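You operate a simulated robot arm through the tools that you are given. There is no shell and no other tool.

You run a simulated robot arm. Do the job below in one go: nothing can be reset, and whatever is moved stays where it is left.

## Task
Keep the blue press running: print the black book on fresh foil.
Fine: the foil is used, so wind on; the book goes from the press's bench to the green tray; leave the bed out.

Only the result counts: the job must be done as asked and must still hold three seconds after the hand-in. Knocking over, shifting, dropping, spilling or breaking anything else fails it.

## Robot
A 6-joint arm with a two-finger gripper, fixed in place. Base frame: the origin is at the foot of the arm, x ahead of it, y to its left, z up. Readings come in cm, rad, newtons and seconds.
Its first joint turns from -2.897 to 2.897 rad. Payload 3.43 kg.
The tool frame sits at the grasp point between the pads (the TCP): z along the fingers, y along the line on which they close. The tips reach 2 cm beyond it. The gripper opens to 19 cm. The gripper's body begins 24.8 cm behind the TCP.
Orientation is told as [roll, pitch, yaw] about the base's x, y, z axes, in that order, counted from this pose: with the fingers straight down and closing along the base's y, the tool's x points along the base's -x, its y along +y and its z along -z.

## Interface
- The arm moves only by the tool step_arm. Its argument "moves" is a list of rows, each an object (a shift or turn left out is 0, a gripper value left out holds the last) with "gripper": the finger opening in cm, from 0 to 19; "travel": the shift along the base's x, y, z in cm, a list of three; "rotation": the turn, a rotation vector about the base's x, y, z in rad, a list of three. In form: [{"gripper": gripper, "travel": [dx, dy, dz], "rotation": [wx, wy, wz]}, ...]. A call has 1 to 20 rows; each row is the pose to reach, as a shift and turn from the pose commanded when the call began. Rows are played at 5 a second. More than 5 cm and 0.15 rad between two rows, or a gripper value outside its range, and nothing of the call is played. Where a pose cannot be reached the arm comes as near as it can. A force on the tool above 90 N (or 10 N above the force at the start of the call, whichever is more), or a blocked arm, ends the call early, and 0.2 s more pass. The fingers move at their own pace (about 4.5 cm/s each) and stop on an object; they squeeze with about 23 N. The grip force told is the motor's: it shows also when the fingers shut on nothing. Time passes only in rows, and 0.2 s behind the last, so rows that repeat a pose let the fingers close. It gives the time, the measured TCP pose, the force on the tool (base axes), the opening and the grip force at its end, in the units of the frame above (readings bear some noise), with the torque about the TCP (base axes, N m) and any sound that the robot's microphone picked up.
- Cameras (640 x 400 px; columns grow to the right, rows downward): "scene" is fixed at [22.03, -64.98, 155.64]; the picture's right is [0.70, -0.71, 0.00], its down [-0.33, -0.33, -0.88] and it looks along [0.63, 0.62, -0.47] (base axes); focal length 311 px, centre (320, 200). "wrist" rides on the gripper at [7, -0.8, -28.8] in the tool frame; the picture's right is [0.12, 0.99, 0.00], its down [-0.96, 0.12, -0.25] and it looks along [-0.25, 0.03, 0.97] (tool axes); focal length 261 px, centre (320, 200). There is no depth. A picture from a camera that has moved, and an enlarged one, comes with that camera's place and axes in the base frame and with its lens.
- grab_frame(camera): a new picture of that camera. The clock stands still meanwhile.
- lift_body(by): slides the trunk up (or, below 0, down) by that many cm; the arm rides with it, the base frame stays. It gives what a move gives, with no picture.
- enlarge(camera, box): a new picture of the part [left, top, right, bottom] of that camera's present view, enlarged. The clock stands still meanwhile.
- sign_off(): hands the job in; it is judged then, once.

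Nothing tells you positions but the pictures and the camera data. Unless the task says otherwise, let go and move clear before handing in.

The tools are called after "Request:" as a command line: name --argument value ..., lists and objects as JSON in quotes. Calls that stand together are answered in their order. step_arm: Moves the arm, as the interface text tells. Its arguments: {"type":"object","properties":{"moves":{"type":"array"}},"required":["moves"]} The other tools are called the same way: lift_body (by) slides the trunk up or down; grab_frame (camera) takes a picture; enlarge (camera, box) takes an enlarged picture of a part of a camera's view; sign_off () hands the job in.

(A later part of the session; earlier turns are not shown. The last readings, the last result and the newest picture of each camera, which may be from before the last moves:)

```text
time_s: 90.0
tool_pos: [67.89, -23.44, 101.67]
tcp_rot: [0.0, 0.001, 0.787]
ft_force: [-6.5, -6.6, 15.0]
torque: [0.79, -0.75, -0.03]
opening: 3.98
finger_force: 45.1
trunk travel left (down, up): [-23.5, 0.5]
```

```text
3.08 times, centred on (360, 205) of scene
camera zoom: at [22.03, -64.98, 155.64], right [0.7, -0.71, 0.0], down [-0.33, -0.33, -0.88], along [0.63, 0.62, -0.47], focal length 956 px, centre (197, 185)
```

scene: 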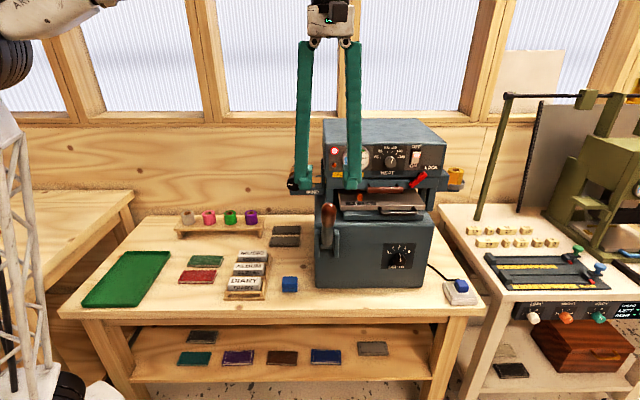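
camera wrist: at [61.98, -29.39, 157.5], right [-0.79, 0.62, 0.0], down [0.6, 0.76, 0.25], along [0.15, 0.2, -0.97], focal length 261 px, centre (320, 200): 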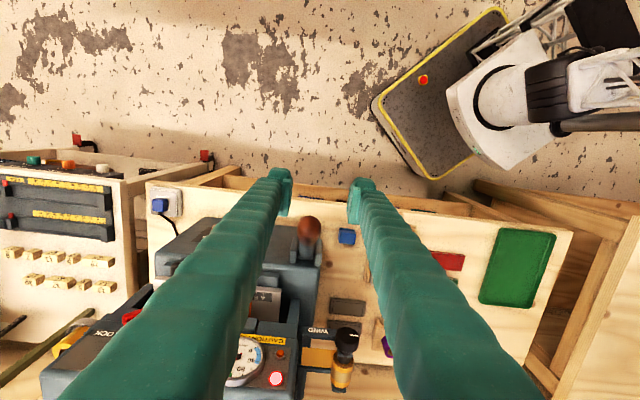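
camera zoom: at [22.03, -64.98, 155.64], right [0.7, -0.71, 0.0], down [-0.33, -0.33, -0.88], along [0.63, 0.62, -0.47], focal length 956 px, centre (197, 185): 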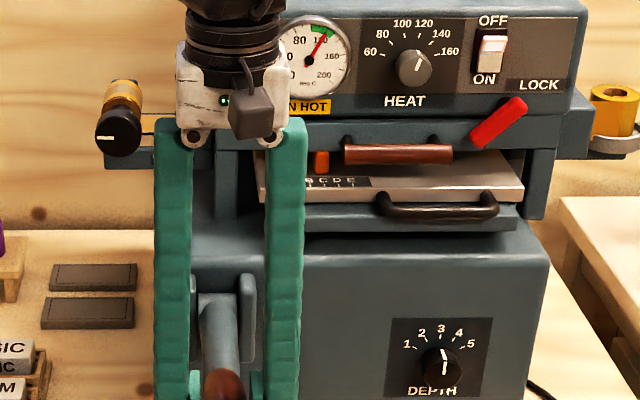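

Request:
step_arm --moves '[{"gripper": 3, "travel": [-0.05, -0.05, -0.9]}, {"travel": [-0.1, -0.1, -1.9]}, {"travel": [-0.1, -0.1, -2.8]}]'

Request:
enlarge --camera "scene" --box '[280, 140, 440, 270]'

```text
time_s: 90.8
tool_pos: [67.62, -23.5, 98.92]
tcp_rot: [0.0, -0.002, 0.785]
ft_force: [-16.8, -13.6, 13.6]
torque: [0.54, -0.42, -0.06]
opening: 3.98
finger_force: 44.6
trunk travel left (down, up): [-23.5, 0.5]
```

```text
3.08 times, centred on (360, 205) of scene
camera zoom: at [22.03, -64.98, 155.64], right [0.7, -0.71, 0.0], down [-0.33, -0.33, -0.88], along [0.63, 0.62, -0.47], focal length 956 px, centre (197, 185)
```

zoom: 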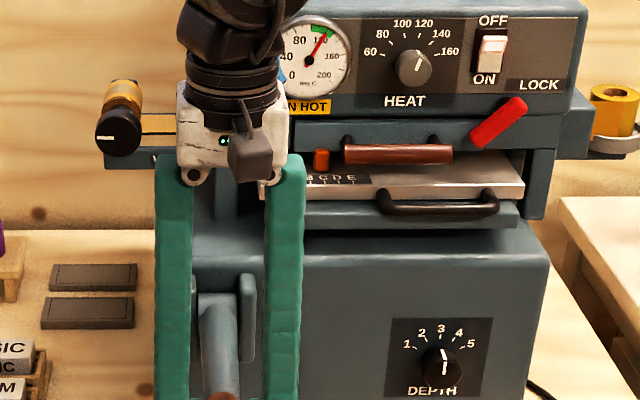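

Request:
step_arm --moves '[{"gripper": 3, "travel": [-0.22, -0.22, -0.5]}, {"travel": [-0.25, -0.25, -1.4]}, {"travel": [-0.2, -0.2, -2.3]}, {"travel": [-0.1, -0.1, -3.2]}]'

Request:
enlarge --camera "scene" --box '[280, 140, 440, 290]'

```text
time_s: 91.8
tool_pos: [67.66, -23.51, 95.5]
tcp_rot: [0.001, 0.0, 0.786]
ft_force: [0.9, -2.0, 7.5]
torque: [-0.12, -0.22, -0.04]
opening: 3.8
finger_force: 17.8
trunk travel left (down, up): [-23.5, 0.5]
```

```text
2.67 times, centred on (360, 215) of scene
camera zoom: at [22.03, -64.98, 155.64], right [0.7, -0.71, 0.0], down [-0.33, -0.33, -0.88], along [0.63, 0.62, -0.47], focal length 828 px, centre (213, 160)
```

zoom: 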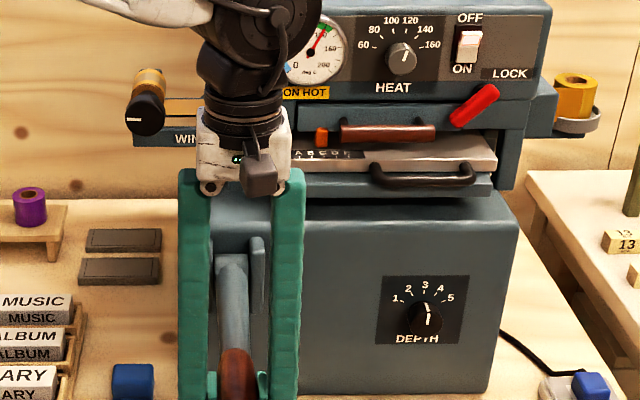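

The grip changed a little (3.8 cm, lower force), so the fingers may have slid on the knob. I'll look with the wrist camera.

Request:
grab_frame --camera "wrist"

Request:
enlarge --camera "scene" --box '[290, 200, 380, 300]'

```text
taken
camera wrist: at [63.28, -29.12, 124.39], right [-0.79, 0.62, 0.0], down [0.6, 0.76, 0.25], along [0.15, 0.2, -0.97], focal length 261 px, centre (320, 200)
```

wrist: 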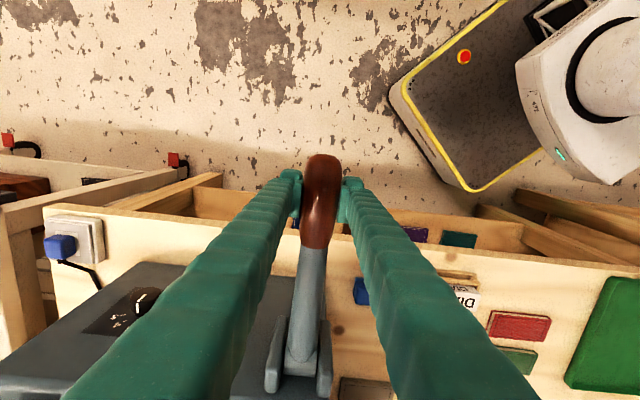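

```text
4.00 times, centred on (335, 250) of scene
camera zoom: at [22.03, -64.98, 155.64], right [0.7, -0.71, 0.0], down [-0.33, -0.33, -0.88], along [0.63, 0.62, -0.47], focal length 1242 px, centre (260, 0)
```

zoom: 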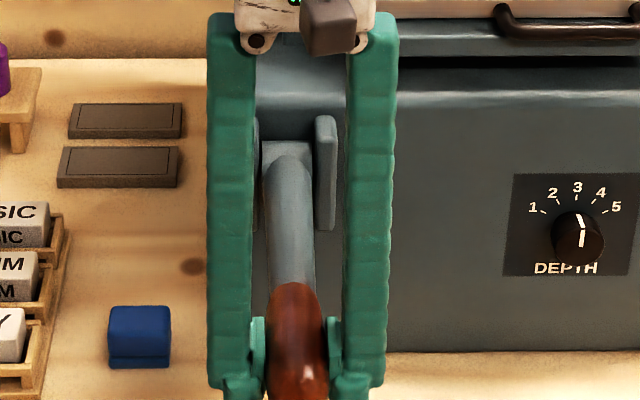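

The lever is now about horizontal and seems to be at its lower limit, with the pads having slid about 2.8 cm past the knob centre. I'll check the gap between the book and the head.

Request:
enlarge --camera "scene" --box '[350, 150, 450, 230]'

Request:
step_arm --moves '[{"gripper": 3, "travel": [0, 0, 0.01]}, {"travel": [0, 0, 0.02]}]'

```text
5.00 times, centred on (400, 190) of scene
camera zoom: at [22.03, -64.98, 155.64], right [0.7, -0.71, 0.0], down [-0.33, -0.33, -0.88], along [0.63, 0.62, -0.47], focal length 1553 px, centre (-80, 250)
```

zoom: 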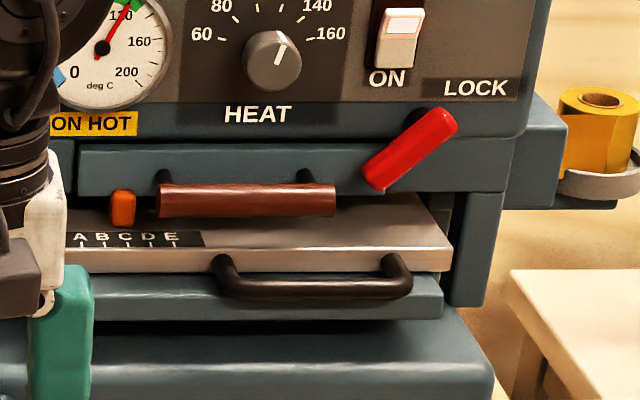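

```text
time_s: 92.4
tool_pos: [67.6, -23.52, 95.65]
tcp_rot: [0.003, -0.001, 0.786]
ft_force: [3.1, -4.9, 1.9]
torque: [-0.93, 1.04, 0.04]
opening: 3.74
finger_force: 44.7
trunk travel left (down, up): [-23.5, 0.5]
```

I'll open slightly, move up to the knob's centre, re-grip and press down to make sure the stroke is complete.

Request:
step_arm --moves '[{"gripper": 5.5}, {"gripper": 5.5}, {"travel": [-0.1, -0.1, 1.3]}, {"travel": [-0.2, -0.2, 2.6]}]'

Request:
grab_frame --camera "wrist"

Request:
enlarge --camera "scene" --box '[290, 150, 450, 300]'

```text
time_s: 93.4
tool_pos: [67.45, -23.76, 98.31]
tcp_rot: [0.002, 0.0, 0.785]
ft_force: [0.3, -0.7, -0.3]
torque: [0.02, 0.03, 0.02]
opening: 5.49
finger_force: 0.0
trunk travel left (down, up): [-23.5, 0.5]
```

```text
taken
camera wrist: at [63.12, -29.24, 127.2], right [-0.79, 0.62, 0.0], down [0.6, 0.76, 0.25], along [0.15, 0.2, -0.97], focal length 261 px, centre (320, 200)
```

wrist: 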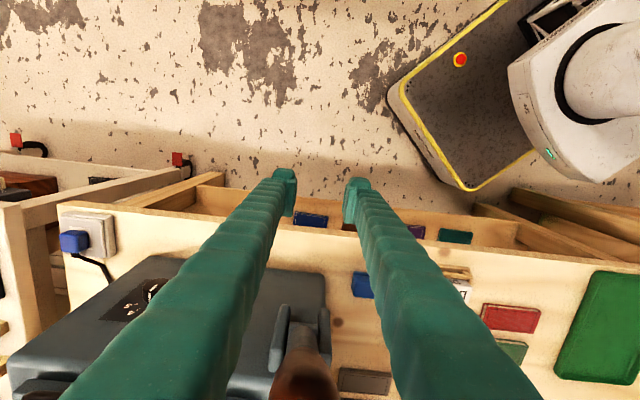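

```text
2.67 times, centred on (370, 225) of scene
camera zoom: at [22.03, -64.98, 155.64], right [0.7, -0.71, 0.0], down [-0.33, -0.33, -0.88], along [0.63, 0.62, -0.47], focal length 828 px, centre (187, 133)
```

zoom: 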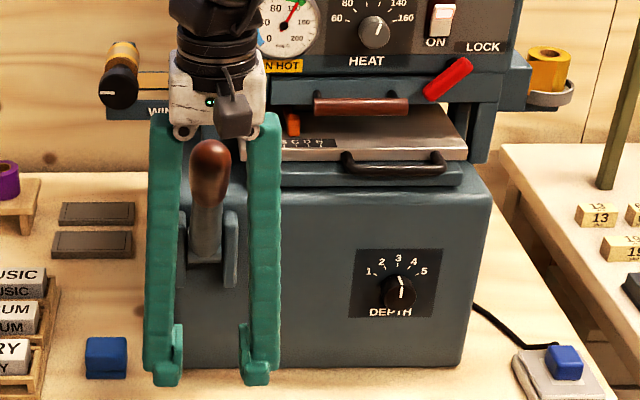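

The lever has sprung back up to rest by itself once released. Before anything else I want to see whether the book was printed, so I'll back away and look in at bed level.

Request:
step_arm --moves '[{"gripper": 5.5, "travel": [-3, -3, 0]}, {"travel": [-6.3, -6.3, 0]}, {"travel": [-9.5, -9.5, 1]}, {"travel": [-10.5, -10.5, 5]}, {"travel": [-10.5, -10.5, 9.5]}, {"travel": [-10.5, -10.5, 14]}, {"travel": [-10.5, -10.5, 18.5]}, {"travel": [-10.5, -10.5, 23]}]'

Request:
step_arm --moves '[{"gripper": 5, "travel": [1.2, -1.2, 0], "rotation": [0, 0, -0.131]}, {"travel": [2.4, -2.4, 0], "rotation": [0, 0, -0.262]}, {"travel": [3.6, -3.6, 0], "rotation": [0, 0, -0.393]}, {"travel": [4.8, -4.8, 0], "rotation": [0, 0, -0.524]}, {"travel": [6.0, -6.0, 0], "rotation": [0, 0, -0.655]}, {"travel": [7.2, -7.2, 0], "rotation": [0, 0, -0.786]}, {"travel": [8.4, -8.4, 0], "rotation": [0, 0, -0.917]}, {"travel": [9.6, -9.6, 0], "rotation": [0, 0, -1.048]}, {"travel": [10.8, -10.8, 0], "rotation": [0, 0, -1.179]}, {"travel": [12, -12, 0], "rotation": [0, 0, -1.31]}, {"travel": [13.2, -13.2, 0], "rotation": [0, 0, -1.441]}, {"travel": [14.4, -14.4, 0], "rotation": [0, 0, -1.571]}]'

Request:
grab_frame --camera "scene"

```text
time_s: 95.2
tool_pos: [57.01, -34.08, 121.35]
tcp_rot: [0.002, 0.0, 0.786]
ft_force: [-0.2, -0.4, -1.2]
torque: [0.06, 0.01, -0.03]
opening: 5.51
finger_force: 0.1
trunk travel left (down, up): [-23.5, 0.5]
```

```text
time_s: 97.8
tool_pos: [71.32, -48.62, 121.33]
tcp_rot: [0.002, 0.002, -0.787]
ft_force: [-0.3, 0.5, 0.4]
torque: [-0.05, -0.05, 0.01]
opening: 5.01
finger_force: 0.1
trunk travel left (down, up): [-23.5, 0.5]
```

```text
taken
```

scene: 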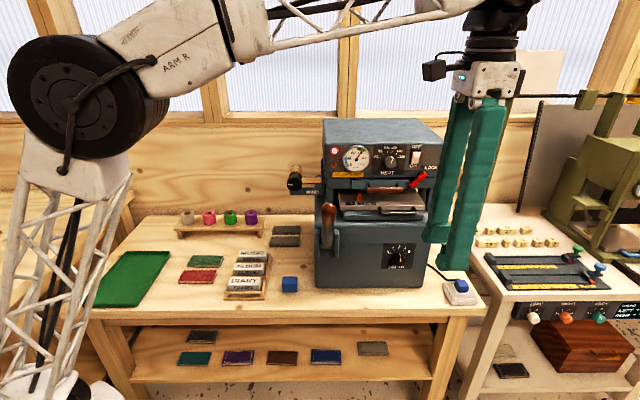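

Request:
enlarge --camera "scene" --box '[330, 175, 440, 230]'

Request:
step_arm --moves '[{"gripper": 5, "rotation": [0.0926, -0.0926, 0]}, {"rotation": [0.1852, -0.1852, 0]}, {"rotation": [0.2778, -0.2778, 0]}, {"rotation": [0.3703, -0.3703, 0]}, {"rotation": [0.4629, -0.4629, 0]}, {"rotation": [0.5555, -0.5555, 0]}, {"rotation": [0.648, -0.648, 0]}, {"rotation": [0.7406, -0.7406, 0]}, {"rotation": [0.8332, -0.8332, 0]}, {"rotation": [0.9258, -0.9258, 0]}, {"rotation": [1.0183, -1.0183, 0]}, {"rotation": [1.111, -1.111, 0]}]'

Request:
grab_frame --camera "wrist"

```text
5.82 times, centred on (385, 202) of scene
camera zoom: at [22.03, -64.98, 155.64], right [0.7, -0.71, 0.0], down [-0.33, -0.33, -0.88], along [0.63, 0.62, -0.47], focal length 1807 px, centre (-58, 186)
```

zoom: 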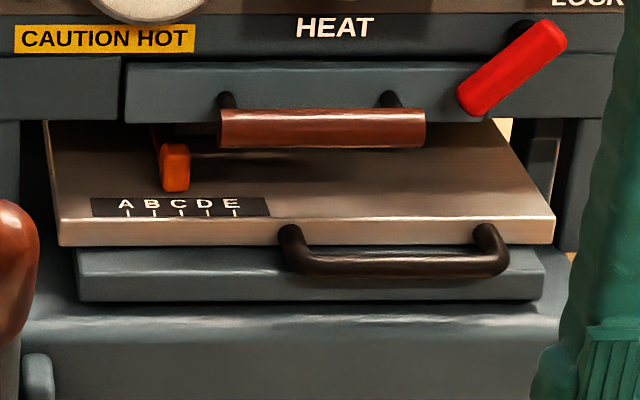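

```text
time_s: 100.4
tool_pos: [71.28, -48.61, 121.48]
tcp_rot: [1.573, 0.0, -0.787]
ft_force: [-0.1, -0.1, 0.9]
torque: [-0.09, 0.08, -0.12]
opening: 4.99
finger_force: 0.1
trunk travel left (down, up): [-23.5, 0.5]
```

```text
taken
camera wrist: at [46.01, -63.95, 120.54], right [-0.09, 0.08, 0.99], down [0.51, -0.86, 0.11], along [0.86, 0.51, 0.03], focal length 261 px, centre (320, 200)
```

wrist: 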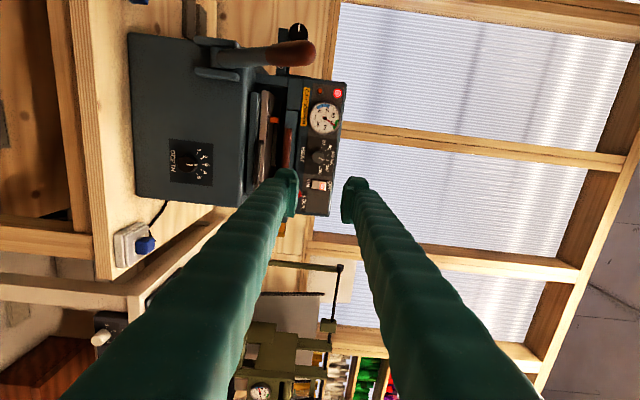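

Request:
enlarge --camera "wrist" --box '[240, 80, 320, 190]'

```text
3.64 times, centred on (280, 135) of wrist
camera zoom: at [46.01, -63.95, 120.54], right [-0.09, 0.08, 0.99], down [0.51, -0.86, 0.11], along [0.86, 0.51, 0.03], focal length 948 px, centre (466, 436)
```

zoom: 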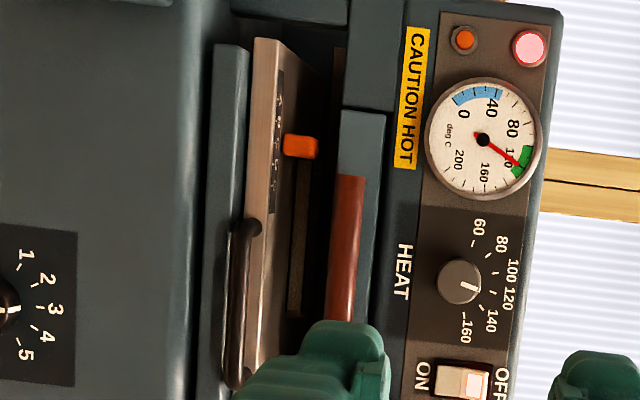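

The cover isn't visible from here, so I'll draw the bed out with the handle and look at the book. I'll approach the bar again with the tool horizontal.

Request:
step_arm --moves '[{"gripper": 3.2, "travel": [0.4, -0.4, -4]}, {"travel": [0.8, -0.8, -8]}, {"travel": [1.27, -1.27, -12]}, {"travel": [1.27, -1.27, -15.4]}, {"travel": [4.5, 2.0, -15.4]}, {"travel": [7.8, 5.3, -15.4]}, {"travel": [11.1, 8.6, -15.4]}, {"travel": [14.4, 11.9, -15.4]}, {"travel": [17.7, 15.2, -15.4]}, {"travel": [21, 18.5, -15.4]}, {"travel": [22.5, 20, -15.4]}]'

Request:
enlarge --camera "wrist" --box '[270, 120, 390, 290]'

Request:
enlarge --camera "scene" --box '[350, 170, 450, 240]'

```text
time_s: 102.8
tool_pos: [93.86, -28.66, 106.1]
tcp_rot: [1.573, 0.001, -0.787]
ft_force: [0.0, -0.3, 0.5]
torque: [-0.05, 0.03, 0.06]
opening: 3.2
finger_force: 0.1
trunk travel left (down, up): [-23.5, 0.5]
```

```text
2.35 times, centred on (330, 205) of wrist
camera zoom: at [68.53, -44.02, 105.21], right [-0.09, 0.08, 0.99], down [0.51, -0.86, 0.11], along [0.86, 0.51, 0.03], focal length 613 px, centre (296, 188)
```

zoom: 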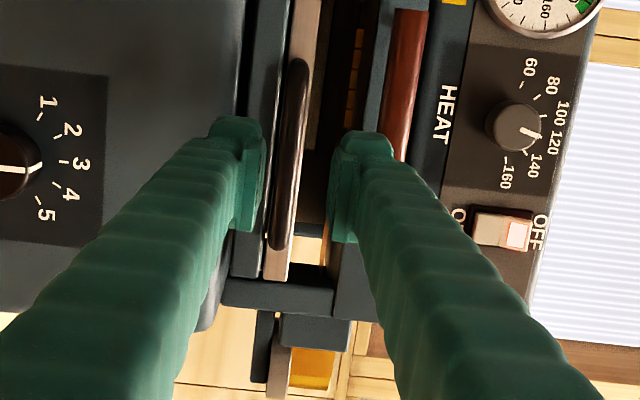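

```text
5.71 times, centred on (400, 205) of scene
camera zoom: at [22.03, -64.98, 155.64], right [0.7, -0.71, 0.0], down [-0.33, -0.33, -0.88], along [0.63, 0.62, -0.47], focal length 1775 px, centre (-137, 171)
```

zoom: 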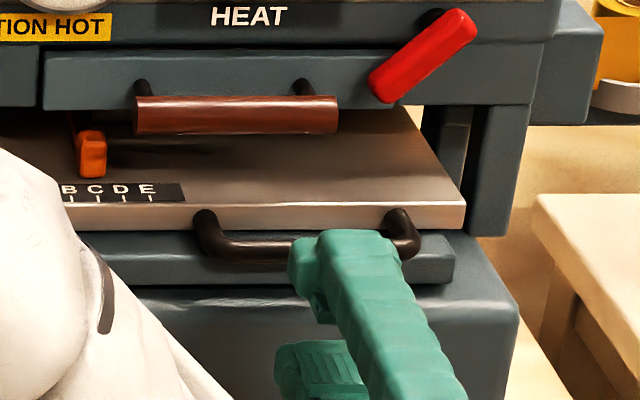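

Request:
step_arm --moves '[{"gripper": 3.2, "travel": [1.7, 1.7, 0]}, {"travel": [3.4, 3.4, 0]}, {"travel": [4.6, 4.6, 0]}]'

Request:
enlarge --camera "wrist" --box '[270, 120, 390, 290]'

Request:
enlarge --camera "scene" --box '[350, 170, 450, 240]'

```text
time_s: 103.6
tool_pos: [98.37, -24.05, 106.0]
tcp_rot: [1.573, 0.0, -0.786]
ft_force: [-0.5, 0.9, -0.2]
torque: [-0.02, 0.02, -0.01]
opening: 3.19
finger_force: 0.0
trunk travel left (down, up): [-23.5, 0.5]
```

```text
2.35 times, centred on (330, 205) of wrist
camera zoom: at [73.11, -39.39, 105.15], right [-0.09, 0.08, 0.99], down [0.51, -0.86, 0.11], along [0.86, 0.51, 0.03], focal length 613 px, centre (296, 188)
```

zoom: 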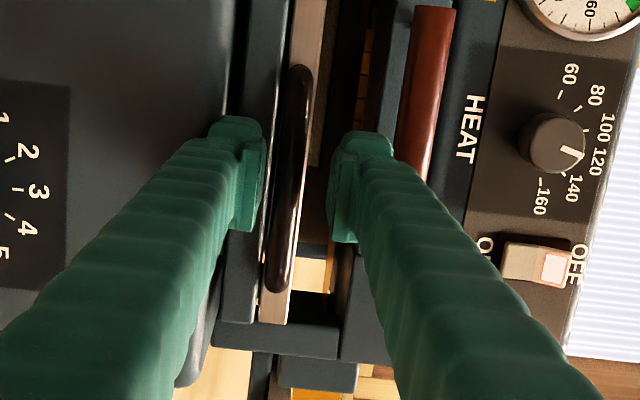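

```text
5.71 times, centred on (400, 205) of scene
camera zoom: at [22.03, -64.98, 155.64], right [0.7, -0.71, 0.0], down [-0.33, -0.33, -0.88], along [0.63, 0.62, -0.47], focal length 1775 px, centre (-137, 171)
```

zoom: 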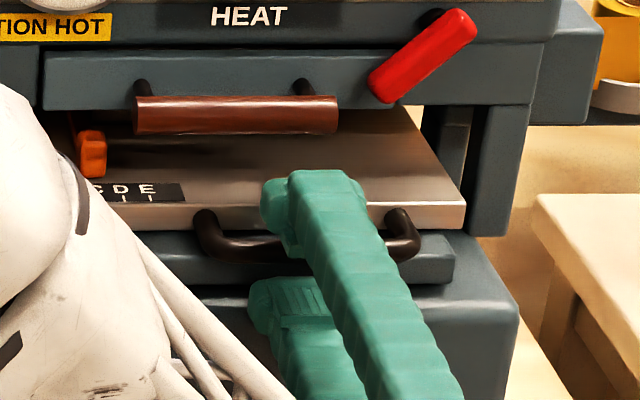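

Request:
step_arm --moves '[{"gripper": 2.2, "travel": [0.2, 0.2, -0.2]}, {"gripper": 0.3, "travel": [0.3, 0.3, -0.4]}, {"travel": [0.3, 0.3, -0.4]}, {"travel": [0.3, 0.3, -0.4]}]'

```text
time_s: 104.6
tool_pos: [98.78, -23.8, 105.56]
tcp_rot: [1.572, 0.0, -0.786]
ft_force: [-4.4, -3.4, 3.2]
torque: [0.08, 0.02, 0.05]
opening: 0.99
finger_force: 43.4
trunk travel left (down, up): [-23.5, 0.5]
```

Request:
step_arm --moves '[{"gripper": 2.2}, {"gripper": 2.2, "travel": [0.25, 0.25, 0]}, {"gripper": 2.2, "travel": [0.5, 0.5, 0]}, {"gripper": 0.3, "travel": [0.5, 0.5, 0]}, {"travel": [0.5, 0.5, 0]}, {"travel": [0.5, 0.5, 0]}]'

```text
time_s: 105.8
tool_pos: [98.9, -23.66, 105.37]
tcp_rot: [1.571, 0.005, -0.787]
ft_force: [-75.1, -59.6, -3.2]
torque: [-2.53, 2.26, 0.19]
opening: 1.73
finger_force: 23.0
trunk travel left (down, up): [-23.5, 0.5]
stopped in row 5: the force on the tool passed its limit at 93 N (the readings are from after the stop); the commanded pose is now the measured one
```

The lower fingertip is blocked by the press body front, so a level grip can't reach the bar properly now that the bed is in. I'll back off and use a 45° tilt instead, so one finger hooks over and behind the bar.

Request:
step_arm --moves '[{"gripper": 2.5, "travel": [-0.4, -0.4, 0]}, {"gripper": 3.2, "travel": [-0.8, -0.8, 0.1]}, {"gripper": 3.2, "travel": [-2, -2, 0.1]}, {"travel": [-4.5, -4.5, 1]}, {"travel": [-7, -7, 3], "rotation": [-0.092, 0.092, 0]}, {"travel": [-7, -7, 5], "rotation": [-0.185, 0.185, 0]}, {"travel": [-7, -7, 7], "rotation": [-0.278, 0.278, 0]}, {"travel": [-7, -7, 9], "rotation": [-0.37, 0.37, 0]}, {"travel": [-7, -7, 9], "rotation": [-0.463, 0.463, 0]}, {"travel": [-7, -7, 9], "rotation": [-0.555, 0.555, 0]}]'

Request:
grab_frame --camera "wrist"

Request:
enlarge --camera "scene" --box '[350, 160, 450, 240]'

```text
time_s: 108.0
tool_pos: [92.37, -29.69, 114.2]
tcp_rot: [0.782, 0.005, -0.783]
ft_force: [-1.2, -0.2, -0.2]
torque: [0.08, -0.05, 0.06]
opening: 3.19
finger_force: 0.1
trunk travel left (down, up): [-23.5, 0.5]
```

```text
taken
camera wrist: at [72.75, -39.6, 134.12], right [0.42, 0.58, 0.7], down [0.62, -0.75, 0.25], along [0.67, 0.33, -0.67], focal length 261 px, centre (320, 200)
```

wrist: 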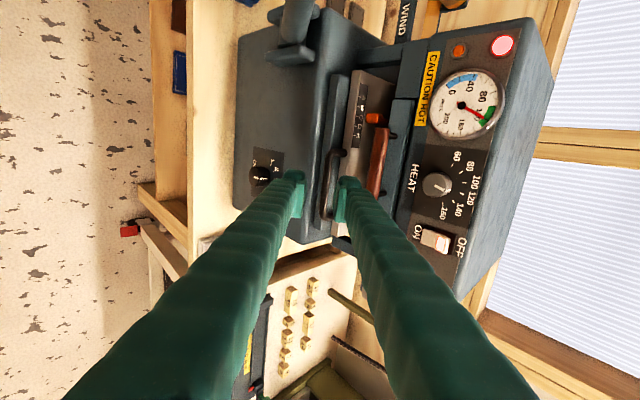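

```text
5.00 times, centred on (400, 200) of scene
camera zoom: at [22.03, -64.98, 155.64], right [0.7, -0.71, 0.0], down [-0.33, -0.33, -0.88], along [0.63, 0.62, -0.47], focal length 1553 px, centre (-80, 200)
```

zoom: 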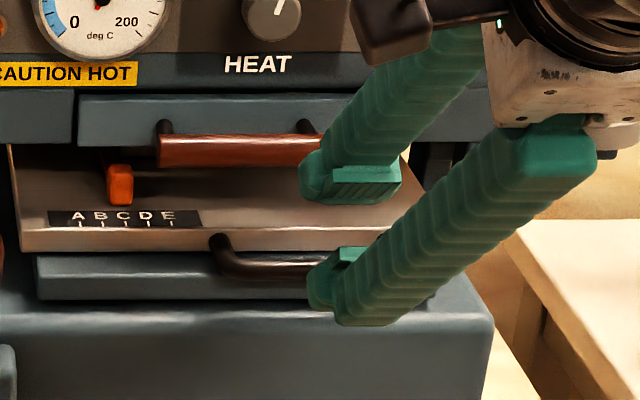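

Request:
enlarge --camera "wrist" --box '[280, 130, 400, 260]'

```text
3.08 times, centred on (340, 195) of wrist
camera zoom: at [72.75, -39.6, 134.12], right [0.42, 0.58, 0.7], down [0.62, -0.75, 0.25], along [0.67, 0.33, -0.67], focal length 802 px, centre (258, 215)
```

zoom: 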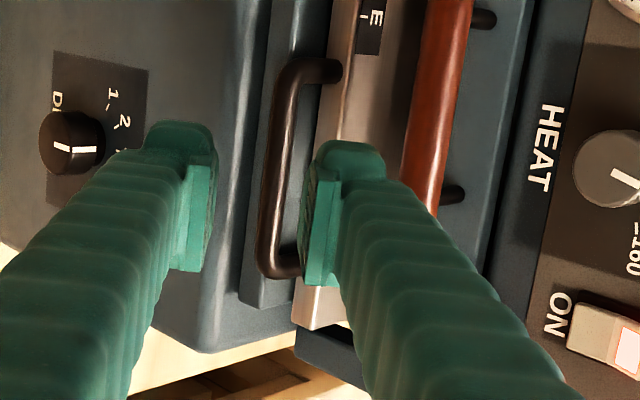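

The bar (about v = 54.6, z = 105.7) lies ahead between the fingers. I'll slide in along the tool direction and close on it.

Request:
step_arm --moves '[{"gripper": 3.2, "travel": [1.84, 1.84, -1.7]}, {"travel": [3.68, 3.68, -3.4]}, {"travel": [4.9, 4.9, -5.2]}, {"travel": [5.9, 5.9, -6.6]}]'

Request:
enlarge --camera "wrist" --box '[260, 120, 380, 250]'

Request:
enlarge --camera "scene" --box '[350, 160, 450, 240]'

```text
time_s: 109.0
tool_pos: [98.32, -23.68, 107.56]
tcp_rot: [0.786, 0.007, -0.784]
ft_force: [-0.8, -0.2, -0.2]
torque: [0.02, -0.02, -0.01]
opening: 3.21
finger_force: 0.1
trunk travel left (down, up): [-23.5, 0.5]
```

```text
3.08 times, centred on (320, 185) of wrist
camera zoom: at [78.63, -33.63, 127.46], right [0.41, 0.58, 0.7], down [0.62, -0.75, 0.25], along [0.67, 0.33, -0.67], focal length 802 px, centre (320, 246)
```

zoom: 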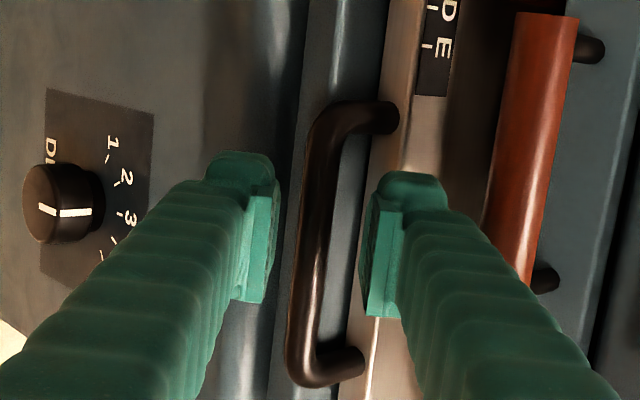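

```text
5.00 times, centred on (400, 200) of scene
camera zoom: at [22.03, -64.98, 155.64], right [0.7, -0.71, 0.0], down [-0.33, -0.33, -0.88], along [0.63, 0.62, -0.47], focal length 1553 px, centre (-80, 200)
```

zoom: 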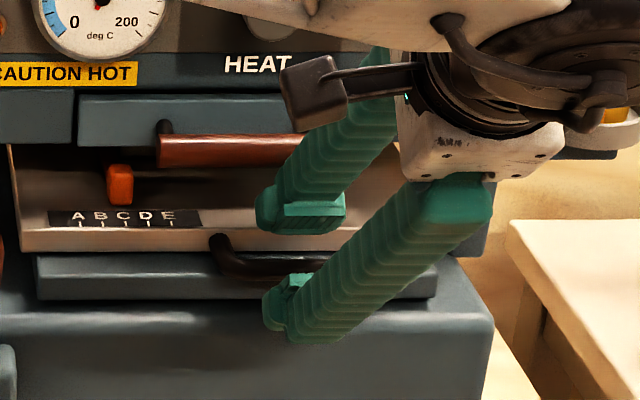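

Request:
step_arm --moves '[{"gripper": 3.2, "travel": [0.35, 0.35, -0.5]}, {"travel": [0.67, 0.67, -0.95]}, {"gripper": 0.3, "travel": [0.67, 0.67, -0.95]}, {"travel": [0.67, 0.67, -0.95]}, {"travel": [0.67, 0.67, -0.95]}]'

Request:
enlarge --camera "wrist" --box '[260, 120, 380, 250]'

```text
time_s: 110.2
tool_pos: [98.95, -23.07, 106.44]
tcp_rot: [0.785, 0.007, -0.783]
ft_force: [-11.8, -5.0, -10.2]
torque: [-0.63, -0.41, 0.77]
opening: 1.15
finger_force: 44.8
trunk travel left (down, up): [-23.5, 0.5]
```

```text
3.08 times, centred on (320, 185) of wrist
camera zoom: at [79.27, -33.05, 126.45], right [0.42, 0.58, 0.7], down [0.62, -0.75, 0.25], along [0.67, 0.33, -0.67], focal length 802 px, centre (320, 246)
```

zoom: 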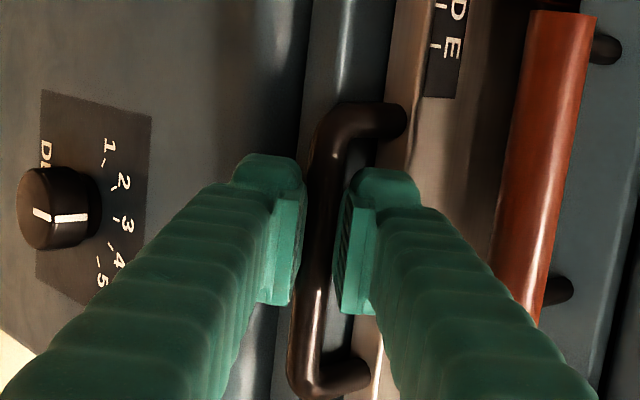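

The bar is held with one finger hooked behind it. I'll draw the bed out smoothly.

Request:
step_arm --moves '[{"gripper": 0.3, "travel": [-0.3, -0.3, 0]}, {"travel": [-0.9, -0.9, 0]}, {"travel": [-1.7, -1.7, 0]}, {"travel": [-2.6, -2.6, 0]}, {"travel": [-3.6, -3.6, 0]}, {"travel": [-4.6, -4.6, 0]}, {"travel": [-5.6, -5.6, 0]}, {"travel": [-6.6, -6.6, 0]}, {"travel": [-7.5, -7.5, 0]}, {"travel": [-8.2, -8.2, 0]}, {"travel": [-8.7, -8.7, 0]}, {"travel": [-9.0, -9.0, 0]}]'

Request:
grab_frame --camera "wrist"

Request:
enlarge --camera "scene" --box '[330, 160, 460, 260]'

```text
time_s: 112.8
tool_pos: [89.88, -32.1, 106.7]
tcp_rot: [0.784, 0.007, -0.782]
ft_force: [-0.8, 0.1, -0.2]
torque: [-0.04, 0.0, 0.0]
opening: 0.0
finger_force: 34.5
trunk travel left (down, up): [-23.5, 0.5]
```

```text
taken
camera wrist: at [70.22, -41.99, 126.55], right [0.42, 0.58, 0.7], down [0.62, -0.75, 0.25], along [0.67, 0.33, -0.67], focal length 261 px, centre (320, 200)
```

wrist: 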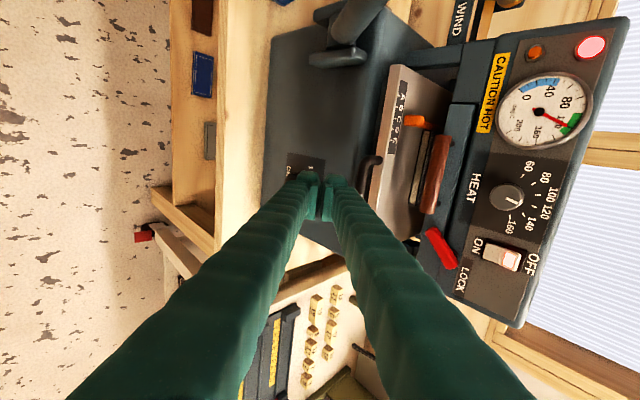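

```text
4.00 times, centred on (395, 210) of scene
camera zoom: at [22.03, -64.98, 155.64], right [0.7, -0.71, 0.0], down [-0.33, -0.33, -0.88], along [0.63, 0.62, -0.47], focal length 1242 px, centre (20, 160)
```

zoom: 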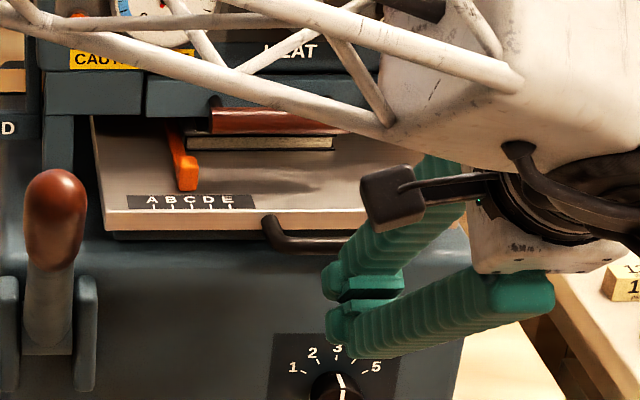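

The fingers slipped off partway, but the bed has come out several centimetres. I'll find the bar again and take a deeper grip.

Request:
enlarge --camera "wrist" --box '[300, 60, 470, 260]'

```text
2.00 times, centred on (385, 160) of wrist
camera zoom: at [70.22, -41.99, 126.55], right [0.42, 0.58, 0.7], down [0.62, -0.75, 0.25], along [0.67, 0.33, -0.67], focal length 521 px, centre (190, 280)
```

zoom: 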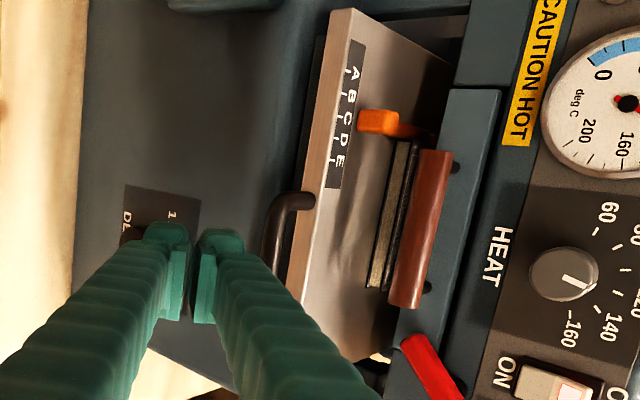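

Request:
step_arm --moves '[{"gripper": 3.5, "travel": [-1.5, -1.5, 0], "rotation": [0.0926, -0.0926, 0]}, {"travel": [-3, -3, 0], "rotation": [0.1852, -0.1852, 0]}, {"travel": [-3, -3, -0.3], "rotation": [0.2778, -0.2778, 0]}, {"travel": [-3, -3, -0.6], "rotation": [0.3703, -0.3703, 0]}, {"travel": [-3, -3, -0.9], "rotation": [0.463, -0.463, 0]}, {"travel": [-3, -3, -1.0], "rotation": [0.556, -0.556, 0]}]'

Request:
enlarge --camera "wrist" --box '[250, 90, 410, 270]'

```text
time_s: 114.2
tool_pos: [86.85, -35.11, 105.78]
tcp_rot: [1.573, 0.001, -0.777]
ft_force: [-0.5, 0.2, 0.4]
torque: [-0.16, 0.13, -0.19]
opening: 3.48
finger_force: 0.1
trunk travel left (down, up): [-23.5, 0.5]
```

```text
2.22 times, centred on (330, 180) of wrist
camera zoom: at [61.65, -50.53, 105.01], right [-0.08, 0.08, 0.99], down [0.51, -0.85, 0.11], along [0.86, 0.52, 0.03], focal length 579 px, centre (298, 244)
```

zoom: 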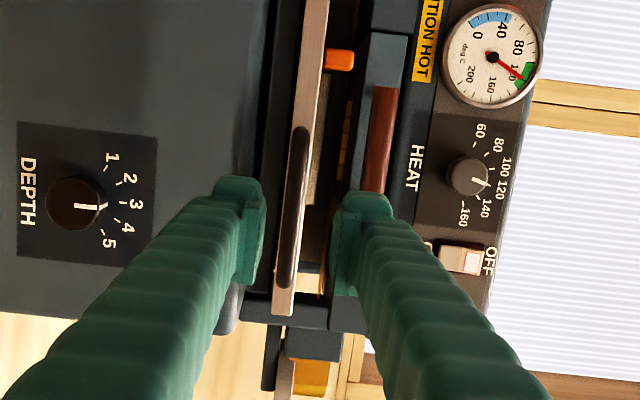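

Request:
step_arm --moves '[{"gripper": 3.5, "travel": [2.2, 2.2, -0.1]}, {"travel": [4.4, 4.4, -0.2]}, {"travel": [6.6, 6.6, -0.2]}, {"travel": [8.2, 8.2, -0.2]}, {"travel": [8.9, 8.9, -0.2]}, {"gripper": 0.3, "travel": [8.9, 8.9, -0.2]}, {"travel": [8.9, 8.9, -0.2]}, {"travel": [8.9, 8.9, -0.2]}]'

Request:
enlarge --camera "scene" --box '[330, 160, 460, 260]'

```text
time_s: 116.0
tool_pos: [95.72, -26.02, 105.6]
tcp_rot: [1.571, 0.003, -0.778]
ft_force: [2.9, -0.1, 5.7]
torque: [-0.68, -0.75, 0.03]
opening: 1.25
finger_force: 43.7
trunk travel left (down, up): [-23.5, 0.5]
```

```text
4.00 times, centred on (395, 210) of scene
camera zoom: at [22.03, -64.98, 155.64], right [0.7, -0.71, 0.0], down [-0.33, -0.33, -0.88], along [0.63, 0.62, -0.47], focal length 1242 px, centre (20, 160)
```

zoom: 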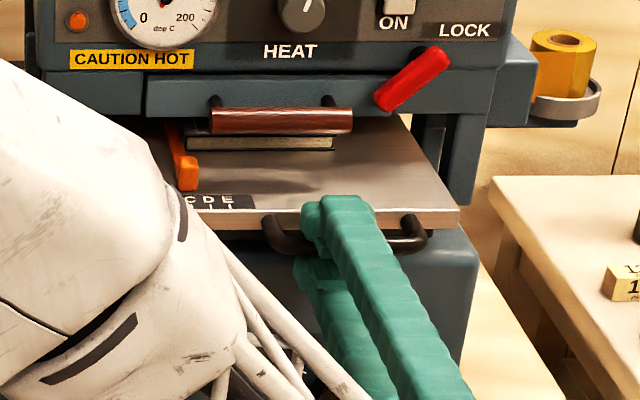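

Gripped properly now (1.25 cm). I'll draw the bed further out until the book cover shows.

Request:
step_arm --moves '[{"gripper": 0.3, "travel": [-0.3, -0.3, 0]}, {"travel": [-0.9, -0.9, 0]}, {"travel": [-1.8, -1.8, 0]}, {"travel": [-2.8, -2.8, 0]}, {"travel": [-3.8, -3.8, 0]}, {"travel": [-4.8, -4.8, 0]}, {"travel": [-5.7, -5.7, 0]}, {"travel": [-6.4, -6.4, 0]}, {"travel": [-6.8, -6.8, 0]}, {"travel": [-7.0, -7.0, 0]}]'

Request:
enlarge --camera "scene" --box '[330, 160, 460, 260]'

```text
time_s: 118.2
tool_pos: [88.74, -33.17, 105.56]
tcp_rot: [1.571, 0.001, -0.779]
ft_force: [-1.1, 3.9, 15.0]
torque: [-0.64, -0.87, 0.05]
opening: 1.28
finger_force: 45.2
trunk travel left (down, up): [-23.5, 0.5]
```

```text
4.00 times, centred on (395, 210) of scene
camera zoom: at [22.03, -64.98, 155.64], right [0.7, -0.71, 0.0], down [-0.33, -0.33, -0.88], along [0.63, 0.62, -0.47], focal length 1242 px, centre (20, 160)
```

zoom: 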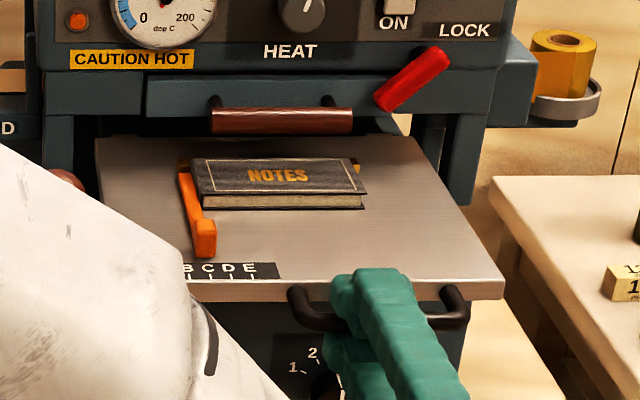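

The book now carries "NOTES" in gold. I'll check the quality close up.

Request:
enlarge --camera "scene" --box '[370, 190, 430, 225]'

```text
10.67 times, centred on (400, 208) of scene
camera zoom: at [22.03, -64.98, 155.64], right [0.7, -0.71, 0.0], down [-0.33, -0.33, -0.88], along [0.63, 0.62, -0.47], focal length 3313 px, centre (-533, 120)
```

zoom: 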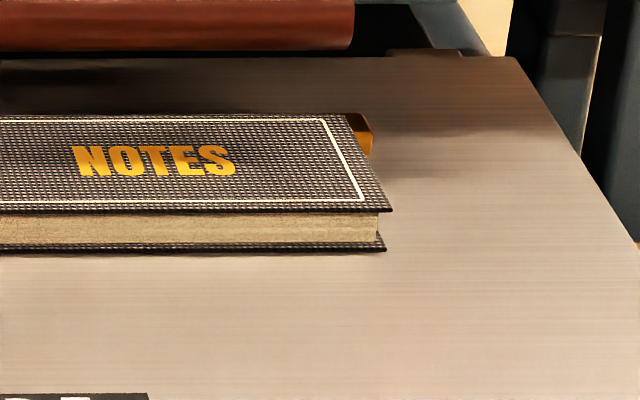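

The print is clean and solid. I'll pull the bed the rest of the way out to its stop.

Request:
step_arm --moves '[{"gripper": 0.3, "travel": [-0.3, -0.3, -0.1]}, {"travel": [-0.9, -0.9, -0.1]}, {"travel": [-1.7, -1.7, -0.1]}, {"travel": [-2.6, -2.6, -0.1]}, {"travel": [-3.4, -3.4, -0.1]}, {"travel": [-4.1, -4.1, -0.1]}, {"travel": [-4.6, -4.6, -0.1]}, {"travel": [-4.9, -4.9, -0.1]}]'

Request:
step_arm --moves '[{"gripper": 0.3, "travel": [-0.2, -0.2, 0]}, {"travel": [-0.4, -0.4, 0]}]'

Request:
enlarge --camera "scene" --box '[320, 160, 470, 280]'

```text
time_s: 120.0
tool_pos: [83.74, -38.06, 105.56]
tcp_rot: [1.573, 0.001, -0.781]
ft_force: [3.1, -2.7, 39.2]
torque: [-0.54, -1.02, -0.07]
opening: 1.28
finger_force: 45.0
trunk travel left (down, up): [-23.5, 0.5]
```

```text
time_s: 120.6
tool_pos: [83.54, -38.38, 105.53]
tcp_rot: [1.574, 0.003, -0.779]
ft_force: [8.1, -3.8, 44.2]
torque: [-0.51, -0.97, -0.21]
opening: 1.26
finger_force: 45.0
trunk travel left (down, up): [-23.5, 0.5]
```

```text
3.33 times, centred on (395, 220) of scene
camera zoom: at [22.03, -64.98, 155.64], right [0.7, -0.71, 0.0], down [-0.33, -0.33, -0.88], along [0.63, 0.62, -0.47], focal length 1035 px, centre (70, 133)
```

zoom: 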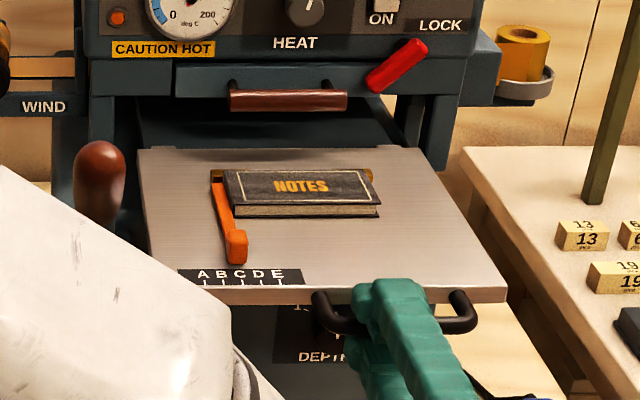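

Request:
step_arm --moves '[{"gripper": 0.3, "travel": [0, 0, 0.3]}, {"travel": [-0.2, -0.2, 0.4]}, {"travel": [-0.4, -0.4, 0.4]}]'

```text
time_s: 121.4
tool_pos: [83.47, -38.48, 105.66]
tcp_rot: [1.569, 0.003, -0.775]
ft_force: [44.0, 26.1, 11.2]
torque: [-0.7, -0.77, -0.01]
opening: 1.25
finger_force: 45.5
trunk travel left (down, up): [-23.5, 0.5]
```

A firm 50 N pull shows the bed is against its out stop. I'll relax the pull, release the bar and back away.

Request:
step_arm --moves '[{"gripper": 0.3, "travel": [0.25, 0.25, 0.1]}, {"gripper": 2, "travel": [0.25, 0.25, 0.1]}, {"gripper": 3.5, "travel": [0.25, 0.25, 0.1]}, {"gripper": 3.5, "travel": [0.25, 0.25, 0.1]}, {"travel": [-1.5, -1.5, 0.1]}, {"travel": [-4.5, -4.5, 0.1]}, {"travel": [-7.5, -7.5, 2]}, {"travel": [-8.5, -8.5, 6]}, {"travel": [-8.5, -8.5, 10]}, {"travel": [-8.5, -8.5, 14]}, {"travel": [-8.5, -8.5, 17]}]'

Request:
enlarge --camera "scene" --box '[320, 160, 470, 280]'

```text
time_s: 123.8
tool_pos: [74.66, -47.33, 122.8]
tcp_rot: [1.57, 0.004, -0.779]
ft_force: [-0.2, -0.1, 0.2]
torque: [0.03, -0.04, 0.04]
opening: 3.51
finger_force: 0.0
trunk travel left (down, up): [-23.5, 0.5]
```

```text
3.33 times, centred on (395, 220) of scene
camera zoom: at [22.03, -64.98, 155.64], right [0.7, -0.71, 0.0], down [-0.33, -0.33, -0.88], along [0.63, 0.62, -0.47], focal length 1035 px, centre (70, 133)
```

zoom: 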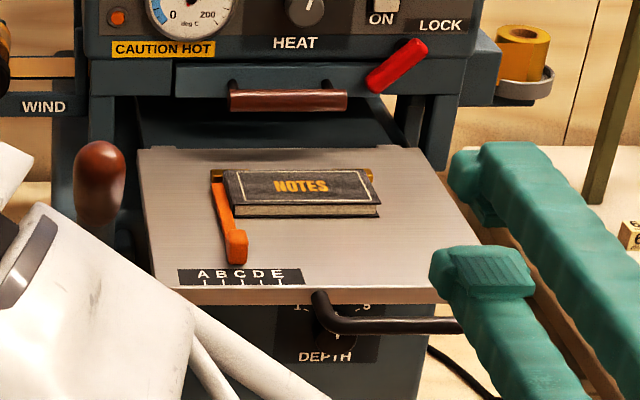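

The bed is out and the book undisturbed. I'll turn the tool back to vertical and go over the book.

Request:
step_arm --moves '[{"gripper": 7.6, "rotation": [-0.0926, 0.0926, 0]}, {"rotation": [-0.1852, 0.1852, 0]}, {"rotation": [-0.2778, 0.2778, 0]}, {"rotation": [-0.3703, 0.3703, 0]}, {"rotation": [-0.4629, 0.4629, 0]}, {"rotation": [-0.5555, 0.5555, 0]}, {"rotation": [-0.648, 0.648, 0]}, {"rotation": [-0.7406, 0.7406, 0]}, {"rotation": [-0.8332, 0.8332, 0]}, {"rotation": [-0.9258, 0.9258, 0]}, {"rotation": [-1.0183, 1.0183, 0]}, {"rotation": [-1.111, 1.111, 0]}]'

```text
time_s: 126.4
tool_pos: [74.6, -47.38, 122.92]
tcp_rot: [-0.001, 0.006, -0.79]
ft_force: [-0.3, -0.7, 0.2]
torque: [0.12, -0.16, -0.01]
opening: 7.6
finger_force: 0.0
trunk travel left (down, up): [-23.5, 0.5]
```

Request:
step_arm --moves '[{"gripper": 7.6, "travel": [2.7, 3.3, -0.5], "rotation": [-0.0036, -0.0049, 0.005]}, {"travel": [5.4, 6.6, -1], "rotation": [-0.0036, -0.0049, 0.005]}, {"travel": [8.1, 9.9, -1.5], "rotation": [-0.0036, -0.0049, 0.005]}, {"travel": [10.8, 13.2, -2], "rotation": [-0.0036, -0.0049, 0.005]}, {"travel": [13.5, 16.5, -2.5], "rotation": [-0.0036, -0.0049, 0.005]}, {"travel": [16.2, 19.8, -3], "rotation": [-0.0036, -0.0049, 0.005]}, {"travel": [18.9, 23.1, -3.5], "rotation": [-0.0036, -0.0049, 0.005]}]'

Request:
enlarge --camera "wrist" --box '[230, 80, 430, 260]'

Request:
enlarge --camera "scene" --box '[320, 160, 470, 280]'

```text
time_s: 128.0
tool_pos: [93.64, -24.42, 119.31]
tcp_rot: [0.002, 0.0, -0.782]
ft_force: [0.3, 0.4, 0.8]
torque: [0.09, -0.13, -0.02]
opening: 7.6
finger_force: 0.0
trunk travel left (down, up): [-23.5, 0.5]
```

```text
2.22 times, centred on (330, 170) of wrist
camera zoom: at [87.95, -19.96, 148.12], right [0.62, 0.79, 0.0], down [0.76, -0.6, 0.25], along [0.2, -0.15, -0.97], focal length 579 px, centre (298, 267)
```

zoom: 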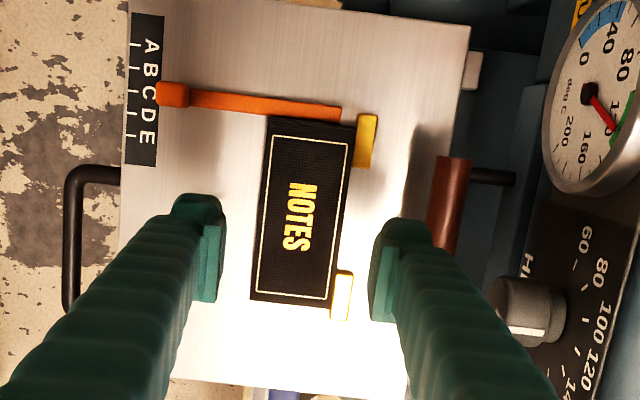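

```text
3.33 times, centred on (395, 220) of scene
camera zoom: at [22.03, -64.98, 155.64], right [0.7, -0.71, 0.0], down [-0.33, -0.33, -0.88], along [0.63, 0.62, -0.47], focal length 1035 px, centre (70, 133)
```

zoom: 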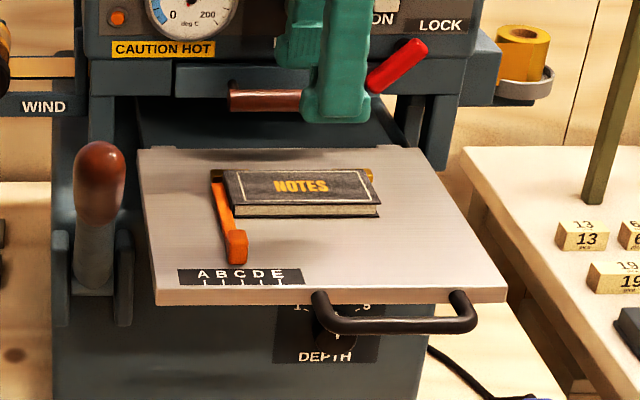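

The printed book is right below, still flush with guide and stops. I'll make a small correction, descend and grip it.

Request:
step_arm --moves '[{"gripper": 7.6, "travel": [-0.21, 0.42, -3.5]}, {"travel": [-0.21, 0.42, -7]}, {"travel": [-0.21, 0.42, -9.3]}, {"travel": [-0.21, 0.42, -10.3]}]'

Request:
enlarge --camera "wrist" --box '[230, 80, 430, 260]'

Request:
enlarge --camera "scene" --box '[360, 180, 440, 250]'

```text
time_s: 129.0
tool_pos: [93.41, -23.9, 108.96]
tcp_rot: [0.0, 0.0, -0.785]
ft_force: [0.3, -0.2, 0.5]
torque: [0.03, 0.02, -0.02]
opening: 7.61
finger_force: 0.1
trunk travel left (down, up): [-23.5, 0.5]
```

```text
2.22 times, centred on (330, 170) of wrist
camera zoom: at [87.76, -19.44, 137.84], right [0.62, 0.79, 0.0], down [0.76, -0.6, 0.25], along [0.19, -0.15, -0.97], focal length 579 px, centre (298, 267)
```

zoom: 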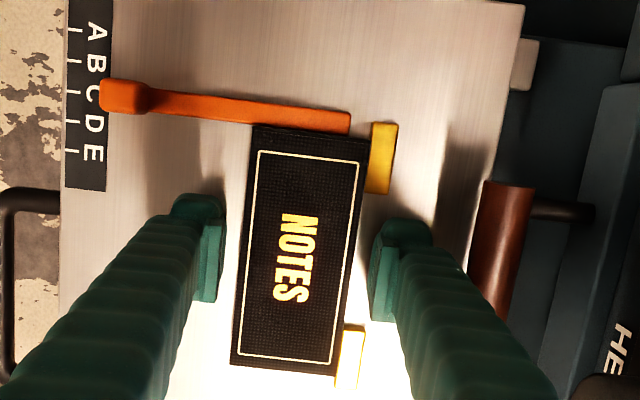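

```text
5.71 times, centred on (400, 215) of scene
camera zoom: at [22.03, -64.98, 155.64], right [0.7, -0.71, 0.0], down [-0.33, -0.33, -0.88], along [0.63, 0.62, -0.47], focal length 1775 px, centre (-137, 114)
```

zoom: 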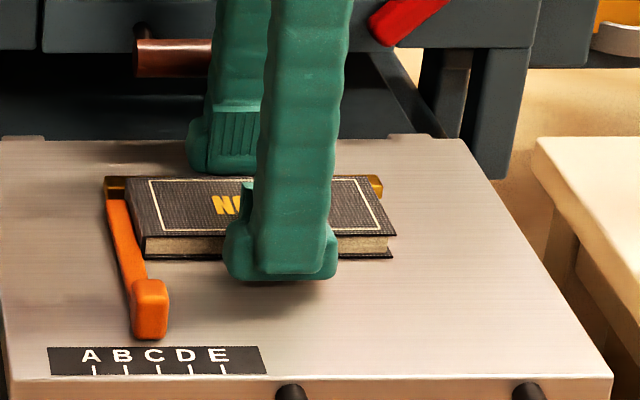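

Request:
step_arm --moves '[{"gripper": 6.6, "travel": [0, 0, -0.1]}, {"gripper": 5, "travel": [0, 0, -0.1]}, {"gripper": 5, "travel": [0, 0, -0.1]}, {"gripper": 5, "travel": [0, 0, -0.1]}, {"gripper": 5, "travel": [0, 0, -0.1]}]'

```text
time_s: 130.4
tool_pos: [93.48, -23.77, 109.9]
tcp_rot: [0.007, -0.012, -0.782]
ft_force: [-1.2, 0.6, 38.1]
torque: [-0.23, 0.62, -0.03]
opening: 5.02
finger_force: 0.3
trunk travel left (down, up): [-23.5, 0.5]
stopped in row 5: the force on the tool passed its limit at 93 N (the readings are from after the stop); the commanded pose is now the measured one
```

The fingers rode up over the book's edges instead of gripping. I'll look before moving on.

Request:
enlarge --camera "scene" --box '[360, 180, 440, 250]'

Request:
enlarge --camera "wrist" --box '[230, 80, 430, 260]'

```text
5.71 times, centred on (400, 215) of scene
camera zoom: at [22.03, -64.98, 155.64], right [0.7, -0.71, 0.0], down [-0.33, -0.33, -0.88], along [0.63, 0.62, -0.47], focal length 1775 px, centre (-137, 114)
```

zoom: 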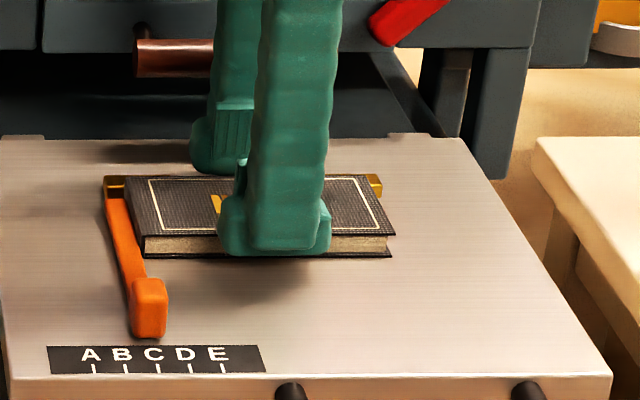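

```text
2.22 times, centred on (330, 170) of wrist
camera zoom: at [87.39, -19.23, 138.48], right [0.62, 0.79, 0.01], down [0.76, -0.6, 0.26], along [0.21, -0.16, -0.97], focal length 579 px, centre (298, 267)
```

zoom: 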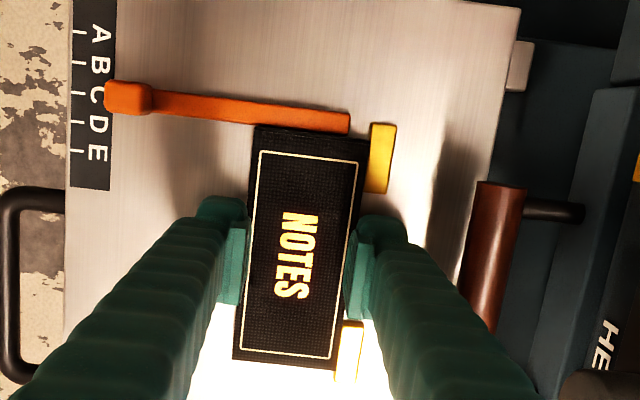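

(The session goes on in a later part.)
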